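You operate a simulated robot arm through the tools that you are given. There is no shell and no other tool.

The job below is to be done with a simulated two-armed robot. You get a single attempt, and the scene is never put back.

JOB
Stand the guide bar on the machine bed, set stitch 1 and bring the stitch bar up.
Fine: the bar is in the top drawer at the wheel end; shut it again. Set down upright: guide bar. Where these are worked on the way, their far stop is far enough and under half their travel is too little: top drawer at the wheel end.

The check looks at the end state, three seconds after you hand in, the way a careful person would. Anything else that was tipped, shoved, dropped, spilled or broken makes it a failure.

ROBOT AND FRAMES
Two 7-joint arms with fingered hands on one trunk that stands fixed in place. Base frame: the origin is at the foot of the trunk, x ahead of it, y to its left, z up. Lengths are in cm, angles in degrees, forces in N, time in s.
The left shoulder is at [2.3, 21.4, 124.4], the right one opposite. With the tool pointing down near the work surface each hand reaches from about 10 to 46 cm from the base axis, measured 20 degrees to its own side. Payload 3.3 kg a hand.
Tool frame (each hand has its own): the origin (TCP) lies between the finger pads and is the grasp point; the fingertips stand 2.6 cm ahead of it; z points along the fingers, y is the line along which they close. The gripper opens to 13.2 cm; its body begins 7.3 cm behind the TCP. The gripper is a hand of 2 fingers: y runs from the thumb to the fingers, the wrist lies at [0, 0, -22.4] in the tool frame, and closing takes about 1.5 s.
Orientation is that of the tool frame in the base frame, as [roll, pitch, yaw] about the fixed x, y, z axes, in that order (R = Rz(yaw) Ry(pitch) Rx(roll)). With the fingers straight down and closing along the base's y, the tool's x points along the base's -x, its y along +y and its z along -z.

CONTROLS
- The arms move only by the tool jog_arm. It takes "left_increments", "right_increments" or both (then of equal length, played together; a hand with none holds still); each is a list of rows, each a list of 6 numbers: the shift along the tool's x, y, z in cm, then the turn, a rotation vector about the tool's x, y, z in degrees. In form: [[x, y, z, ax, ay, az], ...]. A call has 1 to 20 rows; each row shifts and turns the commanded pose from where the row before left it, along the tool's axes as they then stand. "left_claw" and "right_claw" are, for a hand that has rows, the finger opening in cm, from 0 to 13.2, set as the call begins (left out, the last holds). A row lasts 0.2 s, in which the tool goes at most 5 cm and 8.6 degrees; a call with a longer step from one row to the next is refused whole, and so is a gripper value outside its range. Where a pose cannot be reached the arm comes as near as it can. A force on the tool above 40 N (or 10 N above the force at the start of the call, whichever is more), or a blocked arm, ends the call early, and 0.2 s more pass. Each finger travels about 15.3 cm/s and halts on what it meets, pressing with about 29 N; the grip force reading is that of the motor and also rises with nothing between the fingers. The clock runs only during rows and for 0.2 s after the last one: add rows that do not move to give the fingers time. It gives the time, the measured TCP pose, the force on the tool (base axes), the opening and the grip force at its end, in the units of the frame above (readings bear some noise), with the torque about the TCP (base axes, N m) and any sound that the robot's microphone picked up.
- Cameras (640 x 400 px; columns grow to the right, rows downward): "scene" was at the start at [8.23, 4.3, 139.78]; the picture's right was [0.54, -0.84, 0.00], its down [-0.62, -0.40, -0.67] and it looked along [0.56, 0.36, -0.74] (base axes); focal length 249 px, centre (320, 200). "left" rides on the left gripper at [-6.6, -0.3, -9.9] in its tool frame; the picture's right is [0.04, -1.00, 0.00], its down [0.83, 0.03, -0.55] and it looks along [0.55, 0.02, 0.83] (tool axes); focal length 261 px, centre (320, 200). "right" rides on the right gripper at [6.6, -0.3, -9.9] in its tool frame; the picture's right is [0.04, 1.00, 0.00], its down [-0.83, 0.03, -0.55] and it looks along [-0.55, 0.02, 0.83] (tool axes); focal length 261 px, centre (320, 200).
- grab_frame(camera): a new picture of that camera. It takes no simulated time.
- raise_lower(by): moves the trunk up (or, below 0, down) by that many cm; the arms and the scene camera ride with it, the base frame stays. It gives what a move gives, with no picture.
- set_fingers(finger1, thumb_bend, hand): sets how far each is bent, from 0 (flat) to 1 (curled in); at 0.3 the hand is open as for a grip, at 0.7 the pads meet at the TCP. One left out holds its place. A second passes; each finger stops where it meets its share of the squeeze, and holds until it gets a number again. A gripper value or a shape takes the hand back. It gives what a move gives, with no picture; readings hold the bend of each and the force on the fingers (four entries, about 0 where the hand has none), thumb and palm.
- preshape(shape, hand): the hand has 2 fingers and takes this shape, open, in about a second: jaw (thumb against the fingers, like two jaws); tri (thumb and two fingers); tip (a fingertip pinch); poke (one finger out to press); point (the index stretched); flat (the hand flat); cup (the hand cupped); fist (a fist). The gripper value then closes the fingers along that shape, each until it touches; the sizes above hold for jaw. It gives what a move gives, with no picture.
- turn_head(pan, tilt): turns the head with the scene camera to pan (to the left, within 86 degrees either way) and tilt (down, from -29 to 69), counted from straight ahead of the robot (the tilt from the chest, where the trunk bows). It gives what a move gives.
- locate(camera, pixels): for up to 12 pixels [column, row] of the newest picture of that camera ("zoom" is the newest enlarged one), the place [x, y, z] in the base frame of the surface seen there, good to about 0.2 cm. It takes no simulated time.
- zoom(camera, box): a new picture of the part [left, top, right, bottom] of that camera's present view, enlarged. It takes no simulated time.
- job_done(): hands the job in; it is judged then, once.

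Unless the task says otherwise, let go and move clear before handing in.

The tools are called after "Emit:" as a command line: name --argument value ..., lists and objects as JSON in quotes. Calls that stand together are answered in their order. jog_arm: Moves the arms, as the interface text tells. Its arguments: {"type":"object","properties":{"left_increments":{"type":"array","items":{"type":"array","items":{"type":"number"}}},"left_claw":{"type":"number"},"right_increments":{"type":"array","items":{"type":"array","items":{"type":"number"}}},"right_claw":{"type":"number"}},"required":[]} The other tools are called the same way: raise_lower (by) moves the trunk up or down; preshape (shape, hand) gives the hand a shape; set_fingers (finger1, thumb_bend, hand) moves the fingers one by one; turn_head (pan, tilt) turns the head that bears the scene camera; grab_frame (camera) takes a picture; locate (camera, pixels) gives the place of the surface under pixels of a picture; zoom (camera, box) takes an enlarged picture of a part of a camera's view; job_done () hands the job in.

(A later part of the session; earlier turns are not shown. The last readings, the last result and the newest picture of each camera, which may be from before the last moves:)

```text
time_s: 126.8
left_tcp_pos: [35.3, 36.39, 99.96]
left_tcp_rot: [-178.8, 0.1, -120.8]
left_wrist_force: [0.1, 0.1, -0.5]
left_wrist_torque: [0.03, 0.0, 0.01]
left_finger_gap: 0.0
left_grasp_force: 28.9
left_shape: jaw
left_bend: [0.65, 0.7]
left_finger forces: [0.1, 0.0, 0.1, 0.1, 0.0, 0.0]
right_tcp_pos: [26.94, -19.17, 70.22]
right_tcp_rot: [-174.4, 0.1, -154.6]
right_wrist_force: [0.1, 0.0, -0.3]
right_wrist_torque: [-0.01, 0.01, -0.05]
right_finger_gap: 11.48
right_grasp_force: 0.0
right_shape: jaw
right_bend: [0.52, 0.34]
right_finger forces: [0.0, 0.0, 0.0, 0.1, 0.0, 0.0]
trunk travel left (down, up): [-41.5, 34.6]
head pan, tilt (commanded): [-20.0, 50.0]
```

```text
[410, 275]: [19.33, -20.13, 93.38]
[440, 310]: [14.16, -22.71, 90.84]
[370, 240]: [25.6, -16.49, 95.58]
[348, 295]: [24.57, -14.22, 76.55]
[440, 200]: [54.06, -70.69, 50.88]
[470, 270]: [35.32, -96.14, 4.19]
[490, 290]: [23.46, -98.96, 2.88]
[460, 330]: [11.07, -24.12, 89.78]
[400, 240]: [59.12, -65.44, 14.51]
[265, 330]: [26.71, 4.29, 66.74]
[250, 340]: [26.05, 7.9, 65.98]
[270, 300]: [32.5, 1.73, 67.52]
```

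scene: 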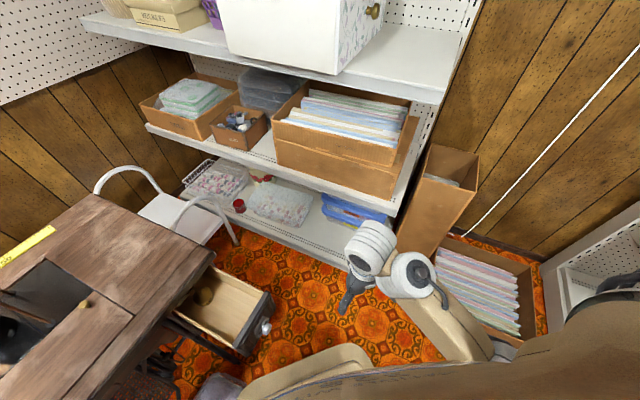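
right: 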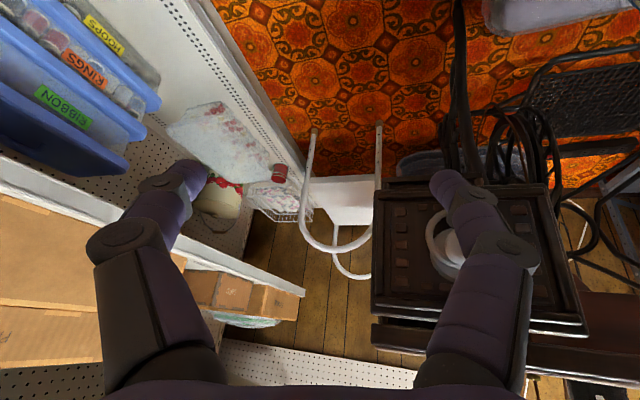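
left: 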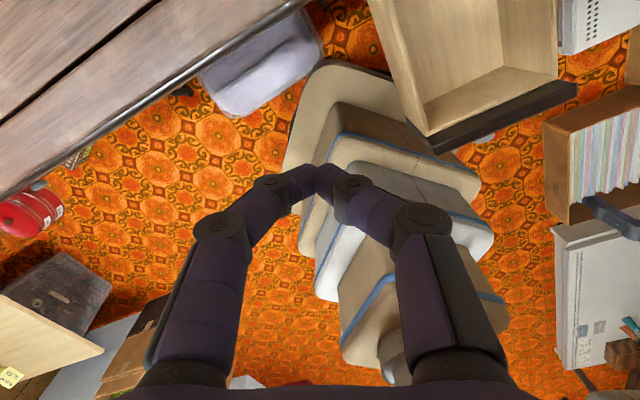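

Nothing is near the right arm, so lowering is safe. I'll lower 10 cm and swing the right hand forward in front of the drawer knob in small checked steps, fingers at a 7.5 cm gap.

Emit:
raise_lower --by -10

Emit:
jog_arm --right_increments '[[0, 2.5, 0, -5.6, 0, -4.5], [-1.0, 3.0, -1.0, 0, -3, 0], [-1.0, 3.0, -1.0, 0, -3, 0]]' --right_claw 7.5

```text
time_s: 128.2
left_tcp_pos: [35.3, 36.2, 90.05]
left_tcp_rot: [-178.7, 0.2, -120.8]
left_wrist_force: [0.0, -0.3, -0.3]
left_wrist_torque: [-0.01, 0.0, -0.04]
left_finger_gap: 0.0
left_grasp_force: 29.2
left_shape: jaw
left_bend: [0.65, 0.7]
left_finger forces: [0.0, 0.1, 0.0, 0.1, 0.0, 0.1]
right_tcp_pos: [26.85, -19.15, 60.25]
right_tcp_rot: [-174.5, 0.3, -154.6]
right_wrist_force: [0.7, -0.9, 0.3]
right_wrist_torque: [0.02, -0.02, -0.01]
right_finger_gap: 11.46
right_grasp_force: 0.0
right_shape: jaw
right_bend: [0.52, 0.34]
right_finger forces: [0.0, 0.0, 0.1, 0.0, 0.0, 0.0]
trunk travel left (down, up): [-31.5, 44.6]
head pan, tilt (commanded): [-20.0, 50.0]
```

```text
time_s: 129.0
left_tcp_pos: [35.45, 36.31, 90.0]
left_tcp_rot: [-178.8, 0.3, -120.8]
left_wrist_force: [0.2, 1.8, -0.7]
left_wrist_torque: [0.0, 0.01, 0.0]
left_finger_gap: 0.01
left_grasp_force: 29.5
left_shape: jaw
left_bend: [0.65, 0.7]
left_finger forces: [0.0, 0.0, 0.0, 0.1, 0.0, 0.0]
right_tcp_pos: [24.41, -10.69, 62.06]
right_tcp_rot: [179.9, 6.0, -150.1]
right_wrist_force: [0.6, -0.4, 0.6]
right_wrist_torque: [-0.01, -0.01, 0.02]
right_finger_gap: 7.53
right_grasp_force: 0.1
right_shape: jaw
right_bend: [0.72, 0.7]
right_finger forces: [0.0, 0.1, 0.0, 0.1, 0.0, 0.1]
trunk travel left (down, up): [-31.5, 44.6]
head pan, tilt (commanded): [-20.0, 50.0]
```

No warnings. Continuing toward the pre-push pose in front of the knob.

Emit:
jog_arm --right_increments '[[-1.92, 1.77, -1.14, 0, -3.5, 0], [-1.99, 1.77, -1.0, 0, -3.5, 0], [-2.0, 1.7, -0.95, 0, -3.5, 0]]'

Emit:
grab_frame --camera "right"

Emit:
zoom --camera "scene" --box '[180, 230, 372, 350]'

```text
time_s: 129.8
left_tcp_pos: [35.38, 36.34, 90.07]
left_tcp_rot: [-178.9, 0.2, -120.7]
left_wrist_force: [-0.3, -0.1, 0.8]
left_wrist_torque: [0.0, 0.0, 0.03]
left_finger_gap: 0.0
left_grasp_force: 28.8
left_shape: jaw
left_bend: [0.65, 0.7]
left_finger forces: [0.0, 0.0, 0.0, 0.0, 0.0, 0.0]
right_tcp_pos: [26.6, -3.5, 66.05]
right_tcp_rot: [179.9, 16.5, -149.9]
right_wrist_force: [0.5, -0.1, 0.2]
right_wrist_torque: [0.0, 0.0, 0.01]
right_finger_gap: 7.55
right_grasp_force: 0.1
right_shape: jaw
right_bend: [0.72, 0.7]
right_finger forces: [0.0, 0.0, 0.0, 0.1, 0.0, 0.1]
trunk travel left (down, up): [-31.5, 44.6]
head pan, tilt (commanded): [-20.0, 50.0]
```

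```text
taken
```

right: 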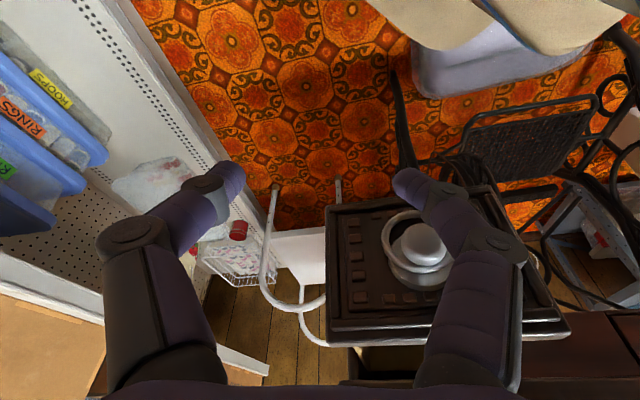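

```text
3.33 times, centred on (276, 290) of scene
```

zoom: 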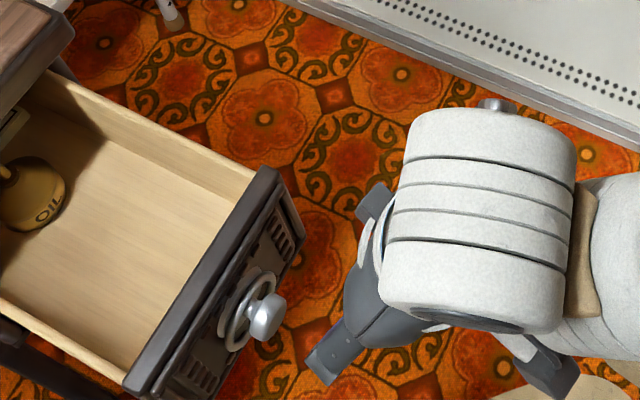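

The right hand is close, with finger 1 in front of and slightly beside the knob (right picture: tip 405,182; knob 420,240). I'll measure both.

Emit:
locate --camera "right" --pixels '[[405, 182], [400, 178], [420, 190], [418, 240], [420, 230], [430, 245], [410, 245], [400, 260]]'

Emit:
locate --camera "scene" --pixels '[[259, 325], [257, 327], [261, 323], [278, 339], [282, 341], [276, 343]]'

```text
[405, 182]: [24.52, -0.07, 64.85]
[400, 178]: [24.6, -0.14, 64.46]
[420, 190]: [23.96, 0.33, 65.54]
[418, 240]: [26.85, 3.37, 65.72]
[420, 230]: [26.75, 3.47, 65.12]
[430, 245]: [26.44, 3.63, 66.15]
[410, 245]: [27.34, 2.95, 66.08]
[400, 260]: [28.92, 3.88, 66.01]
```

```text
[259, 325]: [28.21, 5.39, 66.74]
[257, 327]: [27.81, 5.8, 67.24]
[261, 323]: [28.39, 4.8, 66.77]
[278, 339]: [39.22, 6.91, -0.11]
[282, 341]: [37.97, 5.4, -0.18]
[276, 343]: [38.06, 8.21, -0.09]
```

The knob front is at (26.85,3.4,65.7), V≈21.4, and finger 1's lower segment is in line with it about 2.6 cm short. I'll approach to just before contact.

Emit:
jog_arm --right_increments '[[-1.11, 0.31, 0.33, 0, 0, 0], [-1.0, 0.28, 0.3, 0, 0, 0]]'

Emit:
zoom --camera "right" --box '[330, 130, 490, 280]'

Emit:
zoom --camera "scene" --box '[210, 290, 306, 350]'

```text
time_s: 130.4
left_tcp_pos: [35.35, 36.43, 90.1]
left_tcp_rot: [-178.8, 0.2, -120.8]
left_wrist_force: [-0.3, -0.2, 0.0]
left_wrist_torque: [0.02, -0.03, 0.02]
left_finger_gap: 0.03
left_grasp_force: 29.2
left_shape: jaw
left_bend: [0.65, 0.7]
left_finger forces: [0.1, 0.0, 0.0, 0.0, 0.0, 0.0]
right_tcp_pos: [28.12, -1.96, 66.11]
right_tcp_rot: [180.0, 16.5, -150.0]
right_wrist_force: [0.2, -0.3, 0.6]
right_wrist_torque: [0.0, -0.02, 0.04]
right_finger_gap: 7.57
right_grasp_force: 0.0
right_shape: jaw
right_bend: [0.72, 0.7]
right_finger forces: [0.0, 0.0, 0.1, 0.1, 0.0, 0.1]
trunk travel left (down, up): [-31.5, 44.6]
head pan, tilt (commanded): [-20.0, 50.0]
```

```text
2.67 times, centred on (410, 205) of right
```

zoom: 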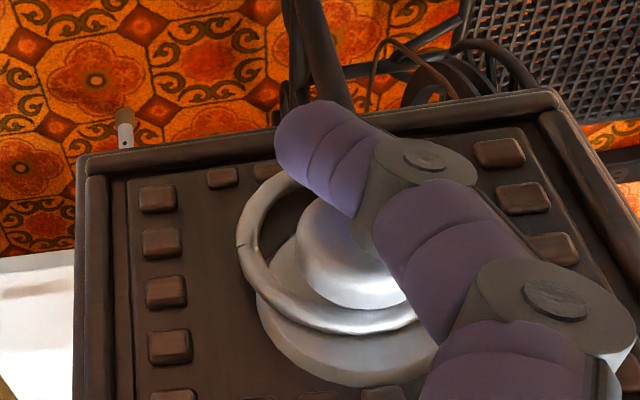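

```text
6.67 times, centred on (258, 320) of scene
```

zoom: 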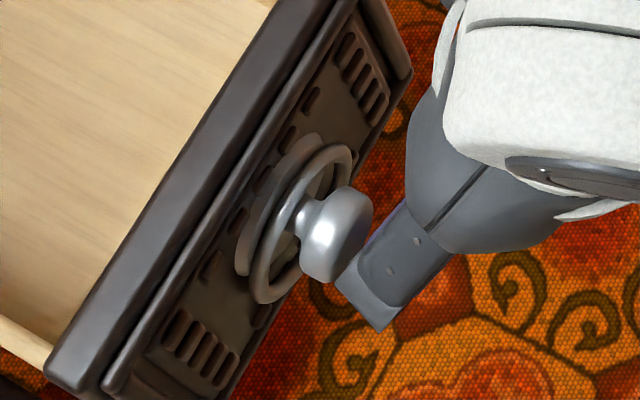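

The finger's distal segment is right in front of the knob. I'll push slowly along +V and check the drawer follows.

Emit:
jog_arm --right_increments '[[-0.74, 0.21, 0.22, 0, 0, 0], [-0.74, 0.21, 0.22, 0, 0, 0], [-0.74, 0.21, 0.22, 0, 0, 0], [-0.74, 0.21, 0.22, 0, 0, 0]]'

Emit:
zoom --camera "right" --box '[330, 130, 490, 280]'

Emit:
grab_frame --camera "scene"

```text
time_s: 131.4
left_tcp_pos: [35.33, 36.19, 90.09]
left_tcp_rot: [-178.8, 0.1, -120.7]
left_wrist_force: [-0.6, -0.4, -0.6]
left_wrist_torque: [-0.01, 0.01, 0.0]
left_finger_gap: 0.01
left_grasp_force: 29.7
left_shape: jaw
left_bend: [0.65, 0.7]
left_finger forces: [0.1, 0.0, 0.0, 0.0, 0.1, 0.1]
right_tcp_pos: [29.91, -0.5, 65.18]
right_tcp_rot: [-179.3, 15.2, -149.8]
right_wrist_force: [-1.5, -0.3, -0.5]
right_wrist_torque: [0.02, 0.02, 0.1]
right_finger_gap: 7.56
right_grasp_force: 0.1
right_shape: jaw
right_bend: [0.72, 0.7]
right_finger forces: [1.1, 0.1, 0.0, 0.0, 0.1, 0.0]
trunk travel left (down, up): [-31.5, 44.6]
head pan, tilt (commanded): [-20.0, 50.0]
```

```text
2.67 times, centred on (410, 205) of right
```

zoom: 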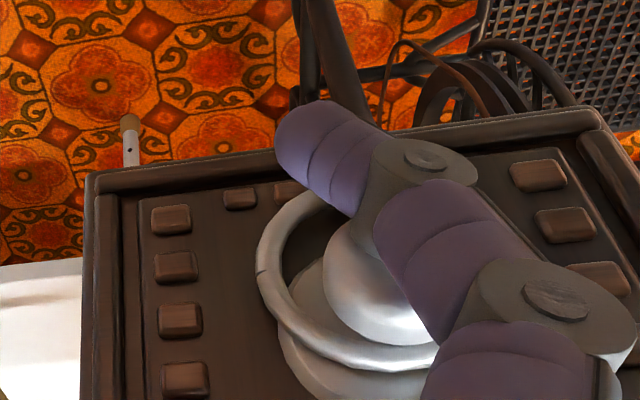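

```text
taken
```

scene: 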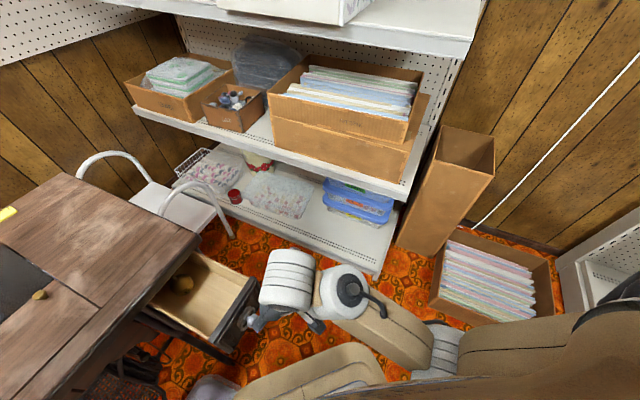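

Light contact (1.1 N), but the hand sagged about 0.9 cm. I'll check whether the drawer actually moved.

Emit:
grab_frame --camera "right"

Emit:
locate --camera "right" --pixels '[[423, 235], [430, 245], [418, 225], [405, 182], [435, 195], [455, 220], [340, 200], [395, 260], [480, 190]]'

```text
taken
```

right: 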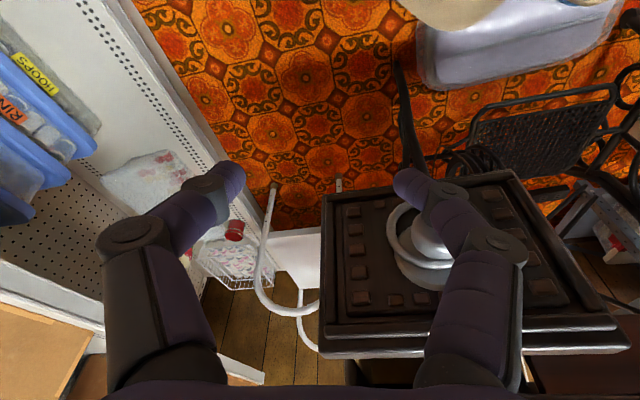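

```text
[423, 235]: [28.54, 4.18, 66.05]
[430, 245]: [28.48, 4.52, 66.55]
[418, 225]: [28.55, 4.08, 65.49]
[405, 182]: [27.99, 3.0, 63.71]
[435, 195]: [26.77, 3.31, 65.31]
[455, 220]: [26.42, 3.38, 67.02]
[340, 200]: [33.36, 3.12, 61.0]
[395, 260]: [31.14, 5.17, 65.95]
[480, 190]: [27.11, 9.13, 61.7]
```

The drawer moved in 1.7 cm with the push. I'll continue in small steps with a slight upward correction.

Emit:
jog_arm --right_increments '[[-0.8, 0.21, -0.1, 0, 0, 0], [-0.8, 0.21, -0.05, 0, 0, 0], [-0.8, 0.21, 0.05, 0, 0, 0], [-0.8, 0.21, 0.1, 0, 0, 0]]'

Emit:
grab_frame --camera "right"

Emit:
locate --camera "right" --pixels '[[423, 235], [430, 245], [418, 225], [340, 200], [435, 195], [455, 220]]'

```text
time_s: 132.6
left_tcp_pos: [35.49, 36.35, 90.13]
left_tcp_rot: [-178.8, 0.2, -120.8]
left_wrist_force: [-0.5, 0.3, -0.6]
left_wrist_torque: [-0.01, 0.01, 0.02]
left_finger_gap: 0.04
left_grasp_force: 28.9
left_shape: jaw
left_bend: [0.65, 0.7]
left_finger forces: [0.0, 0.1, 0.0, 0.0, 0.0, 0.1]
right_tcp_pos: [32.65, -2.03, 63.61]
right_tcp_rot: [-175.1, 12.8, -150.0]
right_wrist_force: [0.0, 0.4, -0.4]
right_wrist_torque: [0.02, -0.02, 0.03]
right_finger_gap: 7.5
right_grasp_force: 0.1
right_shape: jaw
right_bend: [0.72, 0.7]
right_finger forces: [0.0, 0.1, 0.0, 0.1, 0.0, 0.0]
trunk travel left (down, up): [-31.5, 44.6]
head pan, tilt (commanded): [-20.0, 50.0]
stopped in row 4 (right hand): the arm was blocked; the commanded pose is now the measured one
```

```text
taken
```

right: 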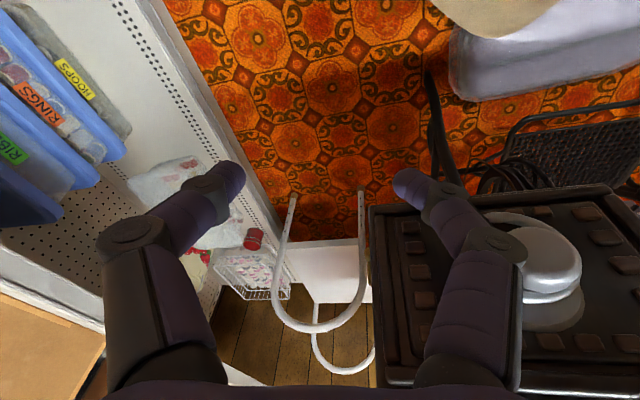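

```text
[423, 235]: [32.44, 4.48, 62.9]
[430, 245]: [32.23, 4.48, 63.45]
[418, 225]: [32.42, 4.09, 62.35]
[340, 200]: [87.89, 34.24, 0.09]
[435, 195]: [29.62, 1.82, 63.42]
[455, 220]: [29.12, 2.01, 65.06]
```

The right arm hits its inward limit at this steep pose and slid off to the side; at the larger tilt used for pulling, it had the range. I'll see where the knob is now.

Emit:
locate --camera "right" --pixels '[[550, 255], [545, 270], [560, 250], [540, 240], [500, 300], [400, 240], [450, 235], [480, 245]]'

Emit:
turn_head --pan 10 --tilt 58

Emit:
grab_frame --camera "scene"

```text
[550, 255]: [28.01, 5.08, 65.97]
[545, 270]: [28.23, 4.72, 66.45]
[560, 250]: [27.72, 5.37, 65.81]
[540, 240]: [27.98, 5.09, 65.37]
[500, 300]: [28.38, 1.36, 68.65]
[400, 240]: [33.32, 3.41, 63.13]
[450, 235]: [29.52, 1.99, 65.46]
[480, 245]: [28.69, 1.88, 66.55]
```

```text
time_s: 133.5
left_tcp_pos: [35.32, 36.23, 90.21]
left_tcp_rot: [-178.8, 0.2, -120.7]
left_wrist_force: [0.5, 0.3, 0.1]
left_wrist_torque: [-0.02, -0.01, -0.01]
left_finger_gap: 0.0
left_grasp_force: 28.7
left_shape: jaw
left_bend: [0.65, 0.7]
left_finger forces: [0.0, 0.0, 0.1, 0.0, 0.0, 0.1]
right_tcp_pos: [32.62, -1.87, 63.6]
right_tcp_rot: [-175.3, 12.8, -150.1]
right_wrist_force: [0.4, 0.5, 0.7]
right_wrist_torque: [-0.01, -0.04, 0.02]
right_finger_gap: 7.53
right_grasp_force: 0.1
right_shape: jaw
right_bend: [0.72, 0.7]
right_finger forces: [0.0, 0.1, 0.0, 0.0, 0.0, 0.1]
trunk travel left (down, up): [-31.5, 44.6]
head pan, tilt (commanded): [10.0, 58.0]
```

```text
taken
```

scene: 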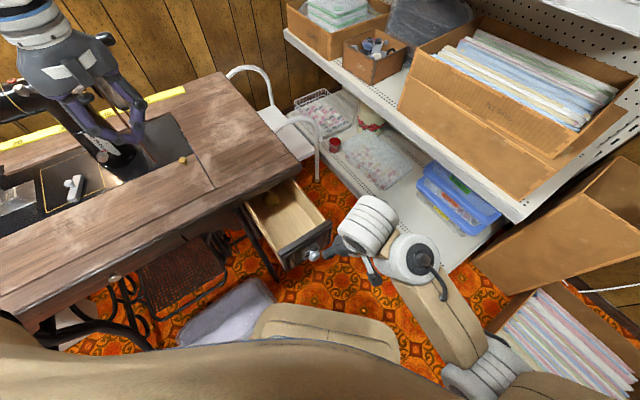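

The knob is now at V≈23.4. From here the tilted pose used for pulling is within the arm's range, so I'll back off and tilt the right hand to about 42° beside the knob.

Emit:
jog_arm --right_increments '[[0.6, 0.2, -0.6, -4.7, 0, 0], [0.485, 0.3, -0.73, 0, -7.3, 0], [0.39, 0.3, -0.78, 0, -7.3, 0], [0.287, 0.3, -0.826, 0, -7.3, 0], [0.177, 0.3, -0.856, 0, -7.3, 0]]'

Emit:
grab_frame --camera "right"

```text
time_s: 134.7
left_tcp_pos: [35.31, 36.24, 90.1]
left_tcp_rot: [-178.7, 0.2, -120.8]
left_wrist_force: [-0.3, 0.1, 0.0]
left_wrist_torque: [0.03, -0.02, -0.03]
left_finger_gap: 0.0
left_grasp_force: 28.2
left_shape: jaw
left_bend: [0.65, 0.7]
left_finger forces: [0.0, 0.0, 0.0, 0.0, 0.0, 0.0]
right_tcp_pos: [29.05, -2.28, 66.59]
right_tcp_rot: [180.0, 42.0, -149.9]
right_wrist_force: [1.1, 1.1, 0.0]
right_wrist_torque: [0.01, 0.01, 0.0]
right_finger_gap: 7.5
right_grasp_force: 0.1
right_shape: jaw
right_bend: [0.72, 0.7]
right_finger forces: [0.0, 0.1, 0.0, 0.0, 0.0, 0.0]
trunk travel left (down, up): [-31.5, 44.6]
head pan, tilt (commanded): [10.0, 58.0]
```

```text
taken
```

right: 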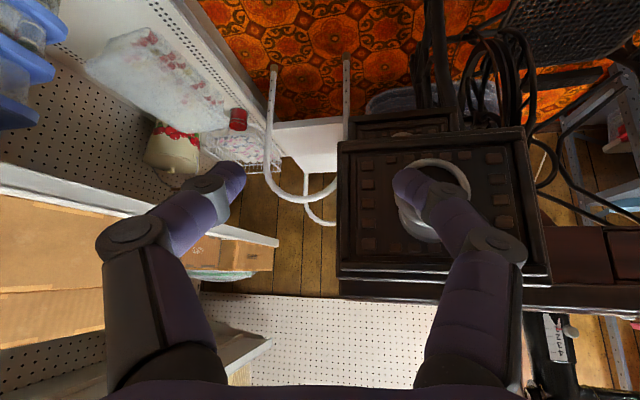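

The tilted pose is reached without warnings. I'll slide 2.5 cm sideways so the fingertip itself is in front of the knob.

Emit:
jog_arm --right_increments '[[0.24, 1.2, -0.22, 0, 0, 0], [0.24, 1.2, -0.22, 0, 0, 0]]'

Emit:
grab_frame --camera "right"

Emit:
zoom --camera "right" --box '[340, 120, 500, 270]'

Emit:
zoom --camera "scene" --box '[270, 210, 398, 290]'

```text
time_s: 135.3
left_tcp_pos: [35.42, 36.16, 90.09]
left_tcp_rot: [-178.8, 0.2, -120.8]
left_wrist_force: [0.6, -0.6, 0.3]
left_wrist_torque: [-0.01, -0.01, 0.01]
left_finger_gap: 0.02
left_grasp_force: 29.0
left_shape: jaw
left_bend: [0.65, 0.7]
left_finger forces: [0.0, 0.0, 0.1, 0.1, 0.1, 0.0]
right_tcp_pos: [27.21, -0.5, 66.64]
right_tcp_rot: [179.8, 42.0, -150.1]
right_wrist_force: [-1.3, -1.0, -0.2]
right_wrist_torque: [0.02, 0.01, 0.02]
right_finger_gap: 7.5
right_grasp_force: 0.1
right_shape: jaw
right_bend: [0.72, 0.7]
right_finger forces: [0.0, 0.0, 0.1, 0.0, 0.0, 0.1]
trunk travel left (down, up): [-31.5, 44.6]
head pan, tilt (commanded): [10.0, 58.0]
```

```text
taken
```

right: 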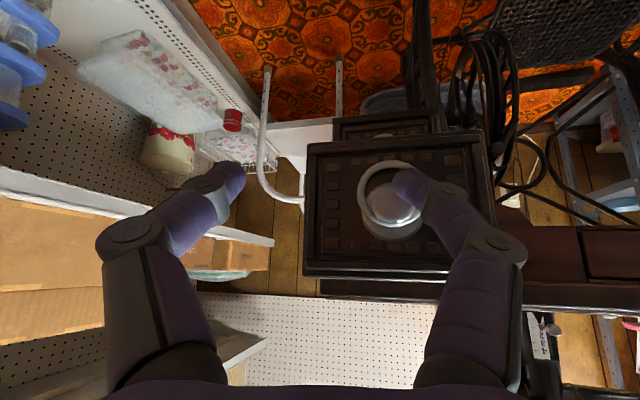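

```text
2.67 times, centred on (420, 195) of right
```

zoom: 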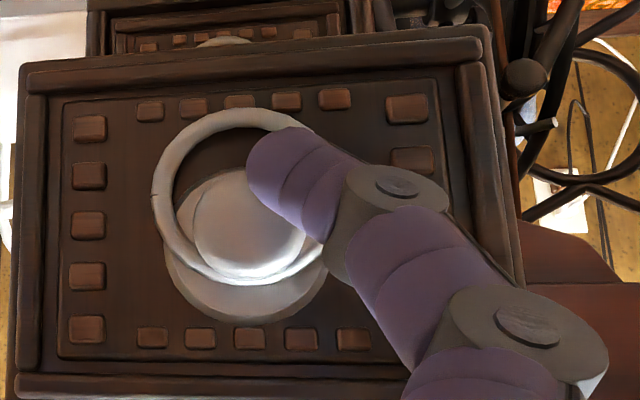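

```text
5.00 times, centred on (334, 250) of scene
```

zoom: 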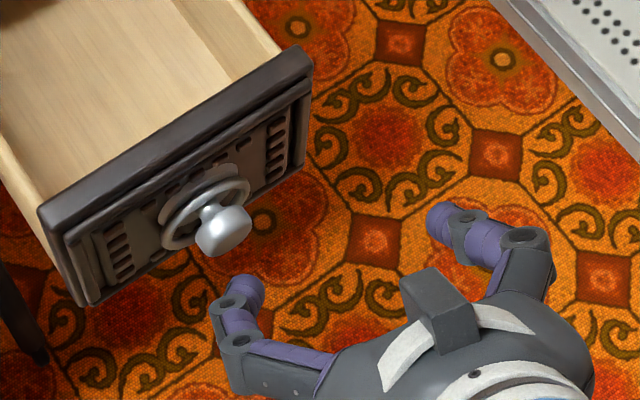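

The fingertip is close in front of the knob, slightly off to one side. I'll measure both.

Emit:
locate --camera "right" --pixels '[[409, 184], [402, 180], [415, 190], [393, 208], [388, 205], [398, 215], [393, 200]]'

Emit:
locate --camera "scene" --pixels '[[315, 257], [317, 256], [313, 259], [317, 266], [319, 268], [315, 270]]'

```text
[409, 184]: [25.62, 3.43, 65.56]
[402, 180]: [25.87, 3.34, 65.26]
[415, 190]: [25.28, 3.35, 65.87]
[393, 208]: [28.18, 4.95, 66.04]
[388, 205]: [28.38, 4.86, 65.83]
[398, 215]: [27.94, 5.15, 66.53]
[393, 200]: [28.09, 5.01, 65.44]
```

```text
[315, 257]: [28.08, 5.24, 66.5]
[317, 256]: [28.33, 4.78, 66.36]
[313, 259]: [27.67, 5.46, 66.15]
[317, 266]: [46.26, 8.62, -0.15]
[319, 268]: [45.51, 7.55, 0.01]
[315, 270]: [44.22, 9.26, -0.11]
```

The tip is about 0.6 cm to one side and 1.2 cm short of the knob. I'll correct and push along +V in 1 cm steps.

Emit:
jog_arm --right_increments '[[-0.72, -0.22, 0.65, 0, 0, 0], [-0.72, 0.26, 0.65, 0, 0, 0], [-0.72, 0.26, 0.65, 0, 0, 0], [-0.72, 0.26, 0.65, 0, 0, 0], [-0.72, 0.26, 0.65, 0, 0, 0]]'

Emit:
grab_frame --camera "right"

Emit:
zoom --camera "scene" --box '[250, 180, 378, 290]'

```text
time_s: 136.5
left_tcp_pos: [35.39, 36.35, 90.01]
left_tcp_rot: [-178.8, 0.1, -120.8]
left_wrist_force: [0.6, 0.6, -0.4]
left_wrist_torque: [-0.02, 0.03, -0.01]
left_finger_gap: 0.01
left_grasp_force: 28.7
left_shape: jaw
left_bend: [0.65, 0.7]
left_finger forces: [0.1, 0.0, 0.0, 0.0, 0.0, 0.0]
right_tcp_pos: [31.17, 2.72, 66.62]
right_tcp_rot: [180.0, 42.1, -150.0]
right_wrist_force: [-0.6, -1.4, -0.3]
right_wrist_torque: [-0.01, 0.01, 0.06]
right_finger_gap: 7.48
right_grasp_force: 0.1
right_shape: jaw
right_bend: [0.72, 0.7]
right_finger forces: [1.0, 0.1, 0.0, 0.1, 0.0, 0.0]
trunk travel left (down, up): [-31.5, 44.6]
head pan, tilt (commanded): [10.0, 58.0]
```

```text
taken
```

right: 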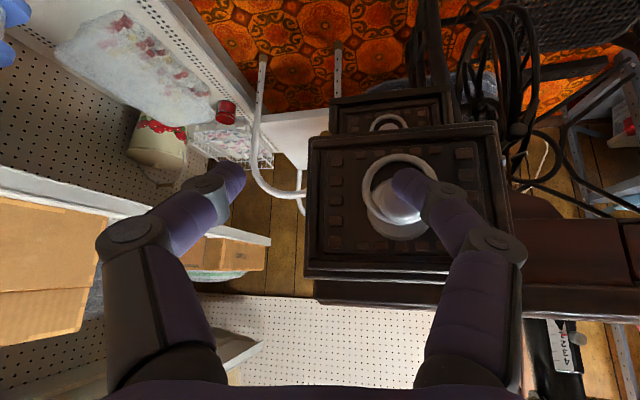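

```text
3.64 times, centred on (314, 235) of scene
```

zoom: 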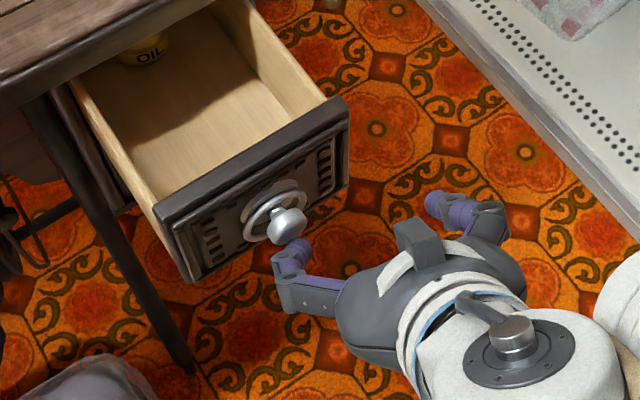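

The drawer follows smoothly at about 1 N. I'll continue pushing.

Emit:
jog_arm --right_increments '[[-0.86, 0.31, 0.775, 0, 0, 0], [-0.86, 0.31, 0.775, 0, 0, 0], [-0.86, 0.31, 0.775, 0, 0, 0], [-0.86, 0.31, 0.775, 0, 0, 0], [-0.86, 0.31, 0.775, 0, 0, 0]]'

Emit:
grab_frame --camera "right"

Emit:
zoom --camera "scene" --box '[240, 160, 368, 270]'

```text
time_s: 137.7
left_tcp_pos: [35.59, 36.26, 90.05]
left_tcp_rot: [-178.7, 0.3, -120.8]
left_wrist_force: [0.0, -0.1, 0.1]
left_wrist_torque: [0.0, 0.02, 0.02]
left_finger_gap: 0.01
left_grasp_force: 29.1
left_shape: jaw
left_bend: [0.65, 0.7]
left_finger forces: [0.1, 0.0, 0.0, 0.0, 0.0, 0.1]
right_tcp_pos: [35.36, 7.07, 66.55]
right_tcp_rot: [179.9, 42.1, -150.0]
right_wrist_force: [-0.8, -0.8, 1.4]
right_wrist_torque: [-0.02, -0.01, 0.07]
right_finger_gap: 7.42
right_grasp_force: 0.0
right_shape: jaw
right_bend: [0.72, 0.7]
right_finger forces: [0.7, 0.0, 0.0, 0.0, 0.1, 0.0]
trunk travel left (down, up): [-31.5, 44.6]
head pan, tilt (commanded): [10.0, 58.0]
```

```text
taken
```

right: 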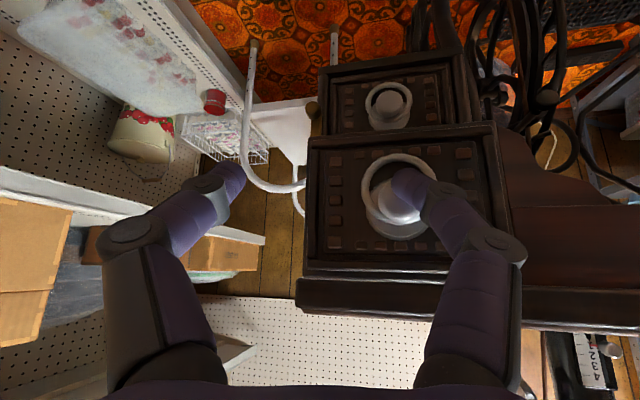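

```text
3.64 times, centred on (304, 215) of scene
```

zoom: 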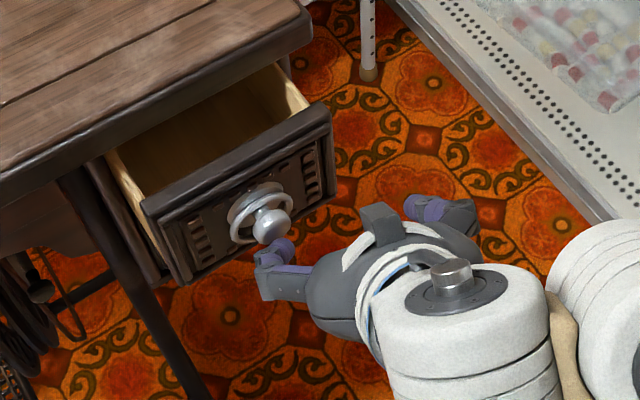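

Straight and steady. Continuing the push.

Emit:
jog_arm --right_increments '[[-0.86, 0.31, 0.775, 0, 0, 0], [-0.86, 0.31, 0.775, 0, 0, 0], [-0.86, 0.31, 0.775, 0, 0, 0], [-0.86, 0.31, 0.775, 0, 0, 0]]'

Emit:
grab_frame --camera "right"

Emit:
zoom --camera "scene" --box '[240, 150, 368, 260]'

```text
time_s: 138.7
left_tcp_pos: [35.4, 36.32, 90.02]
left_tcp_rot: [-178.8, 0.2, -120.8]
left_wrist_force: [0.5, 0.8, -1.1]
left_wrist_torque: [0.02, 0.02, 0.01]
left_finger_gap: 0.0
left_grasp_force: 29.1
left_shape: jaw
left_bend: [0.65, 0.7]
left_finger forces: [0.0, 0.0, 0.0, 0.0, 0.1, 0.0]
right_tcp_pos: [38.88, 10.39, 66.43]
right_tcp_rot: [179.9, 41.9, -150.1]
right_wrist_force: [-0.2, 0.1, 0.5]
right_wrist_torque: [0.02, 0.0, 0.03]
right_finger_gap: 7.49
right_grasp_force: 0.0
right_shape: jaw
right_bend: [0.72, 0.7]
right_finger forces: [0.7, 0.0, 0.1, 0.1, 0.0, 0.0]
trunk travel left (down, up): [-31.5, 44.6]
head pan, tilt (commanded): [10.0, 58.0]
```

```text
taken
```

right: 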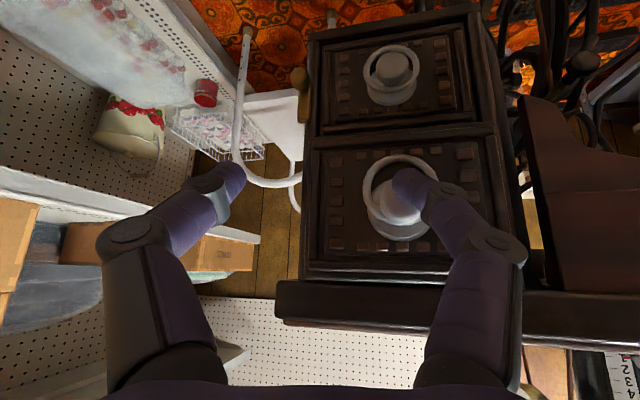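

```text
3.64 times, centred on (304, 205) of scene
```

zoom: 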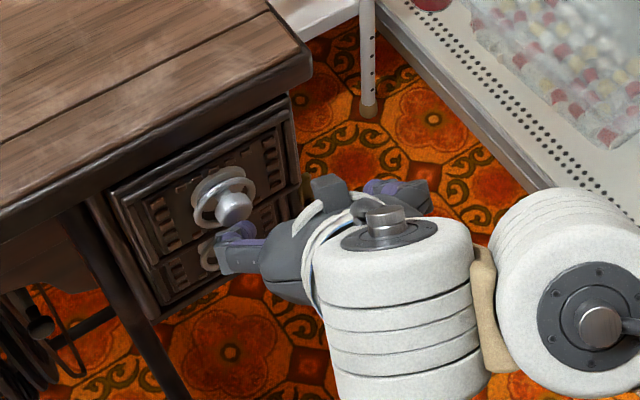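

About 3.5 cm remain. Continuing with smaller steps.

Emit:
jog_arm --right_increments '[[-0.72, 0.26, 0.65, 0, 0, 0], [-0.72, 0.26, 0.65, 0, 0, 0], [-0.5, 0.18, 0.45, 0, 0, 0]]'

Emit:
grab_frame --camera "right"

Emit:
locate --camera "right" --pixels '[[400, 212], [395, 215], [385, 225], [320, 150], [470, 150], [320, 70], [470, 60], [402, 100]]'

```text
time_s: 139.5
left_tcp_pos: [35.42, 36.34, 90.05]
left_tcp_rot: [-178.8, 0.3, -120.7]
left_wrist_force: [-0.6, -0.6, 0.0]
left_wrist_torque: [0.02, 0.01, 0.02]
left_finger_gap: 0.0
left_grasp_force: 29.2
left_shape: jaw
left_bend: [0.65, 0.7]
left_finger forces: [0.1, 0.1, 0.0, 0.1, 0.0, 0.0]
right_tcp_pos: [40.75, 12.26, 66.63]
right_tcp_rot: [179.9, 42.0, -150.1]
right_wrist_force: [-0.2, -0.1, -0.1]
right_wrist_torque: [-0.01, 0.01, 0.03]
right_finger_gap: 7.44
right_grasp_force: 0.0
right_shape: jaw
right_bend: [0.72, 0.7]
right_finger forces: [0.9, 0.0, 0.0, 0.0, 0.0, 0.0]
trunk travel left (down, up): [-31.5, 44.6]
head pan, tilt (commanded): [10.0, 58.0]
```

```text
taken
```

right: 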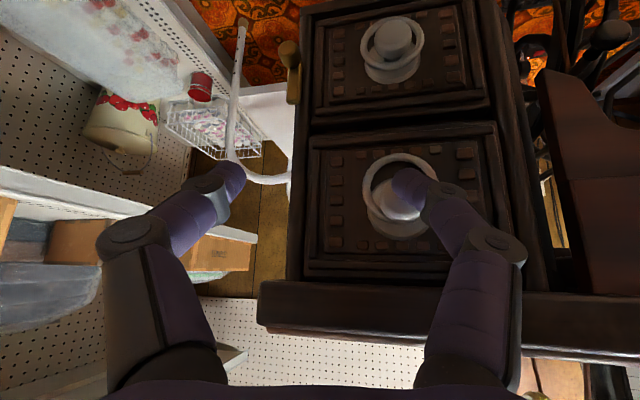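

```text
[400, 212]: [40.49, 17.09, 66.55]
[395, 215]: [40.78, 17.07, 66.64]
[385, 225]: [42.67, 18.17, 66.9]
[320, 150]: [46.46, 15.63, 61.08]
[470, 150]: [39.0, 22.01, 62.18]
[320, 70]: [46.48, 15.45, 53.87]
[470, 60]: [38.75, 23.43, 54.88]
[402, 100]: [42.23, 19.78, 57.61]
```

The knob front is at V≈40.7, with 41.15 being fully shut; about 0.45 cm left. I'll push in fine steps until the force rises.

Emit:
jog_arm --right_increments '[[-0.22, 0.08, 0.2, 0, 0, 0], [-0.22, 0.08, 0.2, 0, 0, 0]]'

Emit:
grab_frame --camera "right"

Emit:
locate --camera "right" --pixels '[[400, 212], [395, 215], [385, 212], [392, 205], [320, 150], [330, 200], [320, 70], [470, 60]]'

```text
time_s: 140.1
left_tcp_pos: [35.38, 36.29, 90.15]
left_tcp_rot: [-178.8, 0.2, -120.8]
left_wrist_force: [-0.9, 0.1, 0.5]
left_wrist_torque: [0.01, 0.05, 0.0]
left_finger_gap: 0.01
left_grasp_force: 28.5
left_shape: jaw
left_bend: [0.65, 0.7]
left_finger forces: [0.0, 0.0, 0.1, 0.0, 0.0, 0.0]
right_tcp_pos: [41.14, 12.68, 66.48]
right_tcp_rot: [180.0, 42.0, -149.8]
right_wrist_force: [-8.2, -5.3, 0.2]
right_wrist_torque: [-0.07, 0.15, 0.44]
right_finger_gap: 7.36
right_grasp_force: 0.2
right_shape: jaw
right_bend: [0.73, 0.7]
right_finger forces: [9.8, 0.0, 0.0, 0.0, 0.0, 0.0]
trunk travel left (down, up): [-31.5, 44.6]
head pan, tilt (commanded): [10.0, 58.0]
```

```text
taken
```

right: 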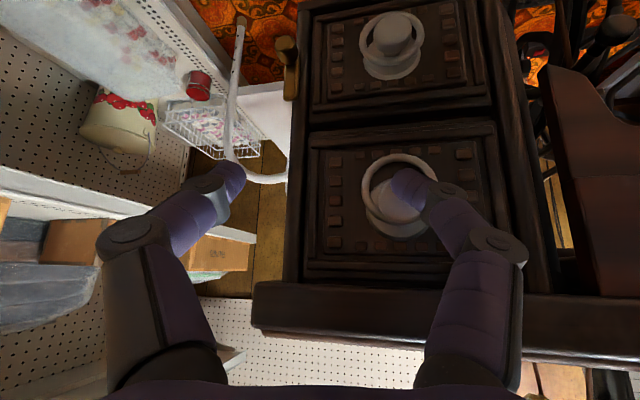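

```text
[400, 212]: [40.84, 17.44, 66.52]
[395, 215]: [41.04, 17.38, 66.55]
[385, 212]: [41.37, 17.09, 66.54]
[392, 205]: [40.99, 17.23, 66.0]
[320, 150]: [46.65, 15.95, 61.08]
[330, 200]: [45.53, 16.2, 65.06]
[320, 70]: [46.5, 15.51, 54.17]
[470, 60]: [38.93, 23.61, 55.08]
```

The force rose to 9.8 N and the knob reads V≈41.2: the drawer is fully shut. I'll withdraw the right hand straight back, watching that nothing catches.

Emit:
jog_arm --right_increments '[[0.36, -0.13, -0.33, 0, 0, 0], [0.72, -0.26, -0.65, 0, 0, 0], [1.1, -0.4, -1.0, 0, 0, 0], [1.1, -0.4, -1.0, 0, 0, 0]]'

Emit:
grab_frame --camera "right"

Emit:
locate --camera "right" --pixels '[[385, 200], [375, 195], [365, 190], [395, 200], [310, 150], [340, 180], [320, 70]]'

```text
time_s: 141.1
left_tcp_pos: [35.33, 36.3, 90.13]
left_tcp_rot: [-178.8, 0.2, -120.8]
left_wrist_force: [-0.5, 0.2, -0.2]
left_wrist_torque: [0.01, -0.05, 0.01]
left_finger_gap: 0.02
left_grasp_force: 29.1
left_shape: jaw
left_bend: [0.65, 0.7]
left_finger forces: [0.0, 0.0, 0.0, 0.0, 0.0, 0.1]
right_tcp_pos: [37.83, 9.36, 66.57]
right_tcp_rot: [180.0, 42.1, -150.1]
right_wrist_force: [0.1, -0.1, -0.6]
right_wrist_torque: [-0.02, 0.02, 0.02]
right_finger_gap: 7.49
right_grasp_force: 0.0
right_shape: jaw
right_bend: [0.72, 0.7]
right_finger forces: [0.1, 0.0, 0.0, 0.0, 0.0, 0.0]
trunk travel left (down, up): [-31.5, 44.6]
head pan, tilt (commanded): [10.0, 58.0]
```

```text
taken
```

right: 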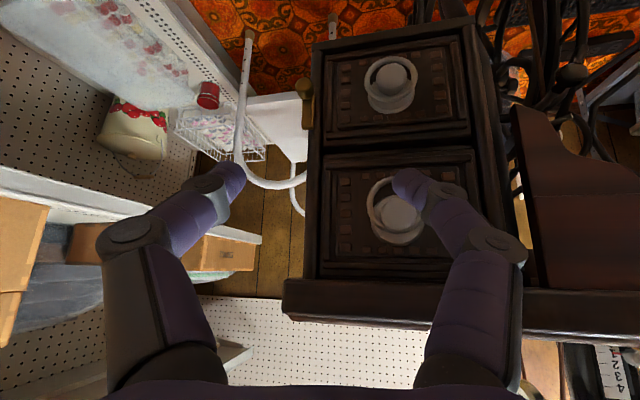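

```text
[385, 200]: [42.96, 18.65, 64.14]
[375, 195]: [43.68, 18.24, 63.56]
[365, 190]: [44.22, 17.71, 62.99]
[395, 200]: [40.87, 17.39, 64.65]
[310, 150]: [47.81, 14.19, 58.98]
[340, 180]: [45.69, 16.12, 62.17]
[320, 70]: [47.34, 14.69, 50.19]
```

The drawer stays shut. I'll take the right hand back up to its parking place along the route it originally came.

Emit:
jog_arm --right_increments '[[-0.5, -0.9, -2.6, 0, 0, 0], [-0.89, -0.9, -2.97, 0, 0, 0], [-0.89, -0.9, -2.97, 0, 0, 0], [-1.5, 0, -1.61, 0, 8, 0], [-1.26, 0, -1.8, 0, 8, 0], [-1.0, 0, -1.96, 0, 8, 0], [-0.72, 0, -2.08, 0, 8, 0], [-0.42, 0, -2.16, 0, 8, 0]]'

Emit:
turn_head --pan 32 --tilt 50

Emit:
grab_frame --camera "scene"

```text
time_s: 142.3
left_tcp_pos: [35.45, 36.25, 90.1]
left_tcp_rot: [-178.7, 0.2, -120.8]
left_wrist_force: [-0.4, 0.2, 0.7]
left_wrist_torque: [0.0, 0.03, -0.03]
left_finger_gap: 0.0
left_grasp_force: 28.9
left_shape: jaw
left_bend: [0.65, 0.7]
left_finger forces: [0.0, 0.0, 0.1, 0.0, 0.1, 0.0]
right_tcp_pos: [37.46, -4.3, 70.35]
right_tcp_rot: [-167.5, 22.8, -148.6]
right_wrist_force: [0.2, 0.4, -1.2]
right_wrist_torque: [-0.06, -0.02, -0.01]
right_finger_gap: 7.49
right_grasp_force: 0.1
right_shape: jaw
right_bend: [0.72, 0.7]
right_finger forces: [0.1, 0.0, 0.0, 0.1, 0.1, 0.0]
right hand out of reach, approached as far as the arm can: row 5
trunk travel left (down, up): [-31.5, 44.6]
head pan, tilt (commanded): [10.0, 58.0]
stopped in row 5 (right hand): the arm was blocked; the commanded pose is now the measured one
```

```text
time_s: 143.1
left_tcp_pos: [35.31, 36.2, 90.05]
left_tcp_rot: [-178.7, 0.2, -120.8]
left_wrist_force: [-1.0, 1.1, 0.7]
left_wrist_torque: [0.0, 0.03, -0.01]
left_finger_gap: 0.01
left_grasp_force: 29.3
left_shape: jaw
left_bend: [0.65, 0.7]
left_finger forces: [0.0, 0.0, 0.0, 0.0, 0.1, 0.1]
right_tcp_pos: [37.59, -4.21, 70.39]
right_tcp_rot: [-167.5, 22.7, -148.6]
right_wrist_force: [0.1, 0.5, -0.4]
right_wrist_torque: [0.01, -0.01, -0.01]
right_finger_gap: 7.5
right_grasp_force: 0.1
right_shape: jaw
right_bend: [0.72, 0.7]
right_finger forces: [0.1, 0.0, 0.1, 0.0, 0.1, 0.0]
trunk travel left (down, up): [-31.5, 44.6]
head pan, tilt (commanded): [32.0, 50.0]
```

```text
taken
```

scene: 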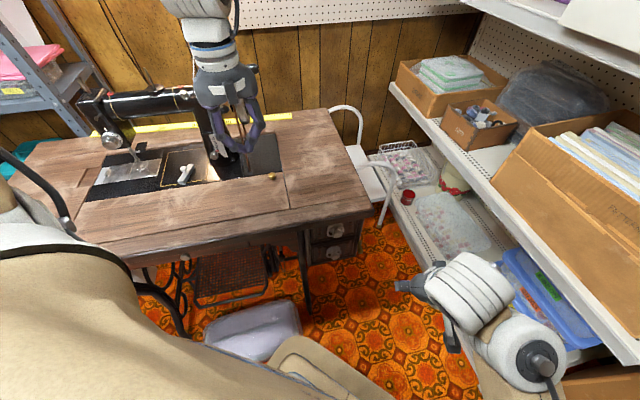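

The right hand is clear of everything and the drawer looks shut at scene (335,230). Now I'll move the left hand aside so I can verify the wheel, needle bar, stitch pointer and bar.

Emit:
jog_arm --left_increments '[[-0.86, 3.22, 0, 0, 0, 0], [-0.86, 3.22, 0, 0, 0, 0], [-0.86, 3.22, 0, 0, 0, 0]]'

Emit:
grab_frame --camera "scene"

Emit:
zoom --camera "scene" --box '[180, 60, 308, 140]'

Emit:
zoom --camera "scene" --box '[70, 90, 230, 190]'

```text
time_s: 143.9
left_tcp_pos: [28.39, 43.41, 89.94]
left_tcp_rot: [-178.8, 0.2, -120.8]
left_wrist_force: [-0.2, 0.1, 0.2]
left_wrist_torque: [0.01, -0.03, 0.0]
left_finger_gap: 0.0
left_grasp_force: 28.9
left_shape: jaw
left_bend: [0.65, 0.7]
left_finger forces: [0.1, 0.0, 0.0, 0.0, 0.0, 0.1]
right_tcp_pos: [37.58, -4.37, 70.29]
right_tcp_rot: [-167.4, 22.8, -148.6]
right_wrist_force: [-1.0, 0.1, -0.3]
right_wrist_torque: [-0.04, -0.01, 0.01]
right_finger_gap: 7.5
right_grasp_force: 0.0
right_shape: jaw
right_bend: [0.72, 0.7]
right_finger forces: [0.1, 0.0, 0.0, 0.0, 0.0, 0.1]
trunk travel left (down, up): [-31.5, 44.6]
head pan, tilt (commanded): [32.0, 50.0]
```

```text
taken
```

scene: 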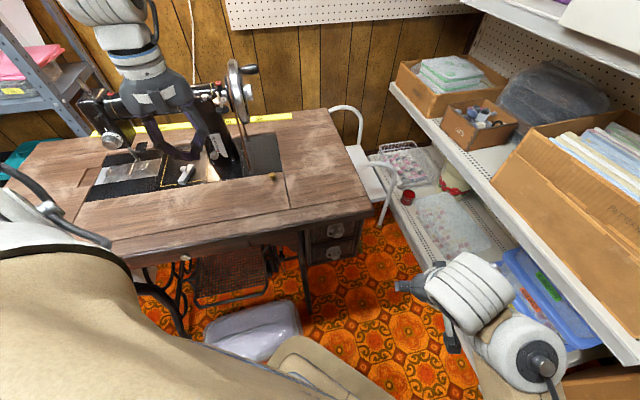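

```text
5.00 times, centred on (244, 100) of scene
```

zoom: 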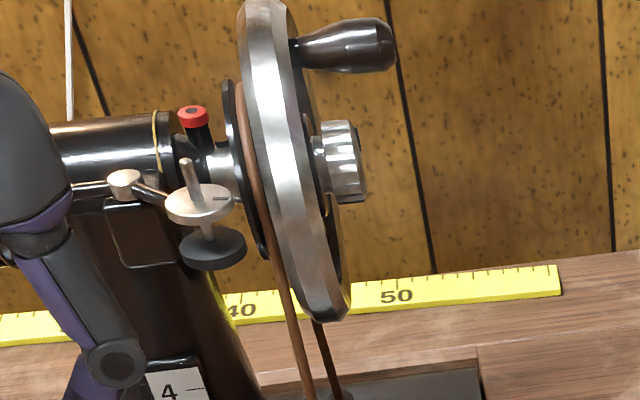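

```text
4.00 times, centred on (150, 140) of scene
```

zoom: 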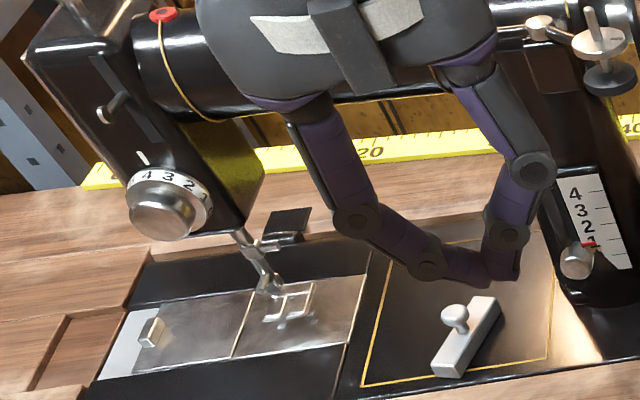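

The crank is still up, the pointer at 1, the bar standing on the bed. I'll measure the crank angle and needle clamp again in case the bump turned the wheel.

Emit:
zoom --camera "scene" --box '[180, 60, 308, 140]'

Emit:
locate --camera "zoom" --pixels '[[345, 45], [370, 40], [330, 45], [385, 45], [345, 160], [340, 130], [345, 190], [265, 20], [280, 150], [320, 300]]'

Emit:
zoom --camera "scene" --box '[90, 125, 170, 175]'

```text
5.00 times, centred on (244, 100) of scene
```

zoom: 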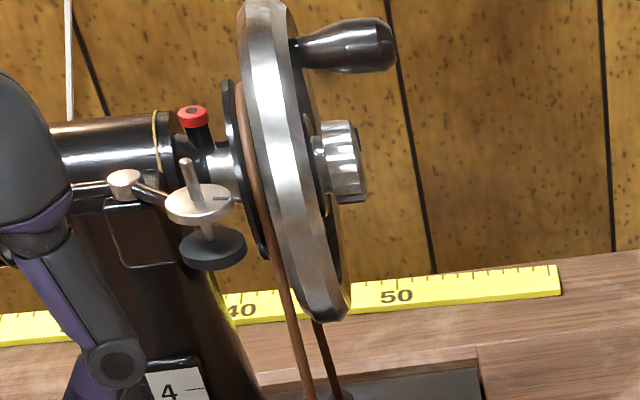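

```text
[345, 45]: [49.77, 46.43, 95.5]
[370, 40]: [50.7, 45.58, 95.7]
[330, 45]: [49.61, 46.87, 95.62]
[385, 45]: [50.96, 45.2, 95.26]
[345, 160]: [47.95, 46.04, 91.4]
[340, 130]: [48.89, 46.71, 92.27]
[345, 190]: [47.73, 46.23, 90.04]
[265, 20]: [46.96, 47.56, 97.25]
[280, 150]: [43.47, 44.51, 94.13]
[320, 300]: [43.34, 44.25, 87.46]
```

```text
8.00 times, centred on (130, 150) of scene
```

zoom: 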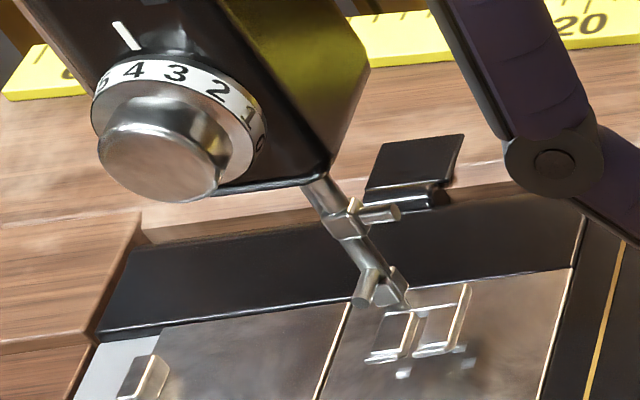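

The crank sits within about 8-10° of straight up, which leaves the needle bar at over 99% of its lift. I'll verify the stitch pointer, bar and bed heights numerically.

Emit:
zoom --camera "scene" --box '[166, 130, 246, 190]'

Emit:
locate --camera "zoom" --pixels '[[378, 197], [370, 200], [150, 300], [200, 240], [100, 350], [300, 330], [420, 330], [140, 330], [190, 270], [60, 380]]'

```text
6.67 times, centred on (206, 160) of scene
```

zoom: 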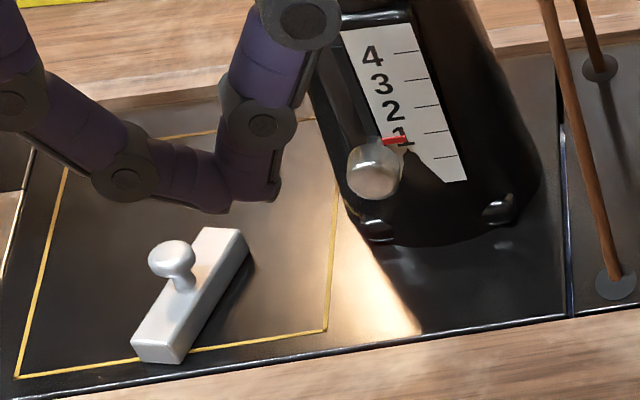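

```text
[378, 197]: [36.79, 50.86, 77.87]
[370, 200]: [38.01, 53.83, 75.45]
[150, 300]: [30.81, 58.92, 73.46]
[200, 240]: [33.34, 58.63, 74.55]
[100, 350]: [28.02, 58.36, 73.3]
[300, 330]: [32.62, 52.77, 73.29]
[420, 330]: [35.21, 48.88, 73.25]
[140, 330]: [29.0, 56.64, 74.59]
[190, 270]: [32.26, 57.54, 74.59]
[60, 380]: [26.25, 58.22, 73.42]
```

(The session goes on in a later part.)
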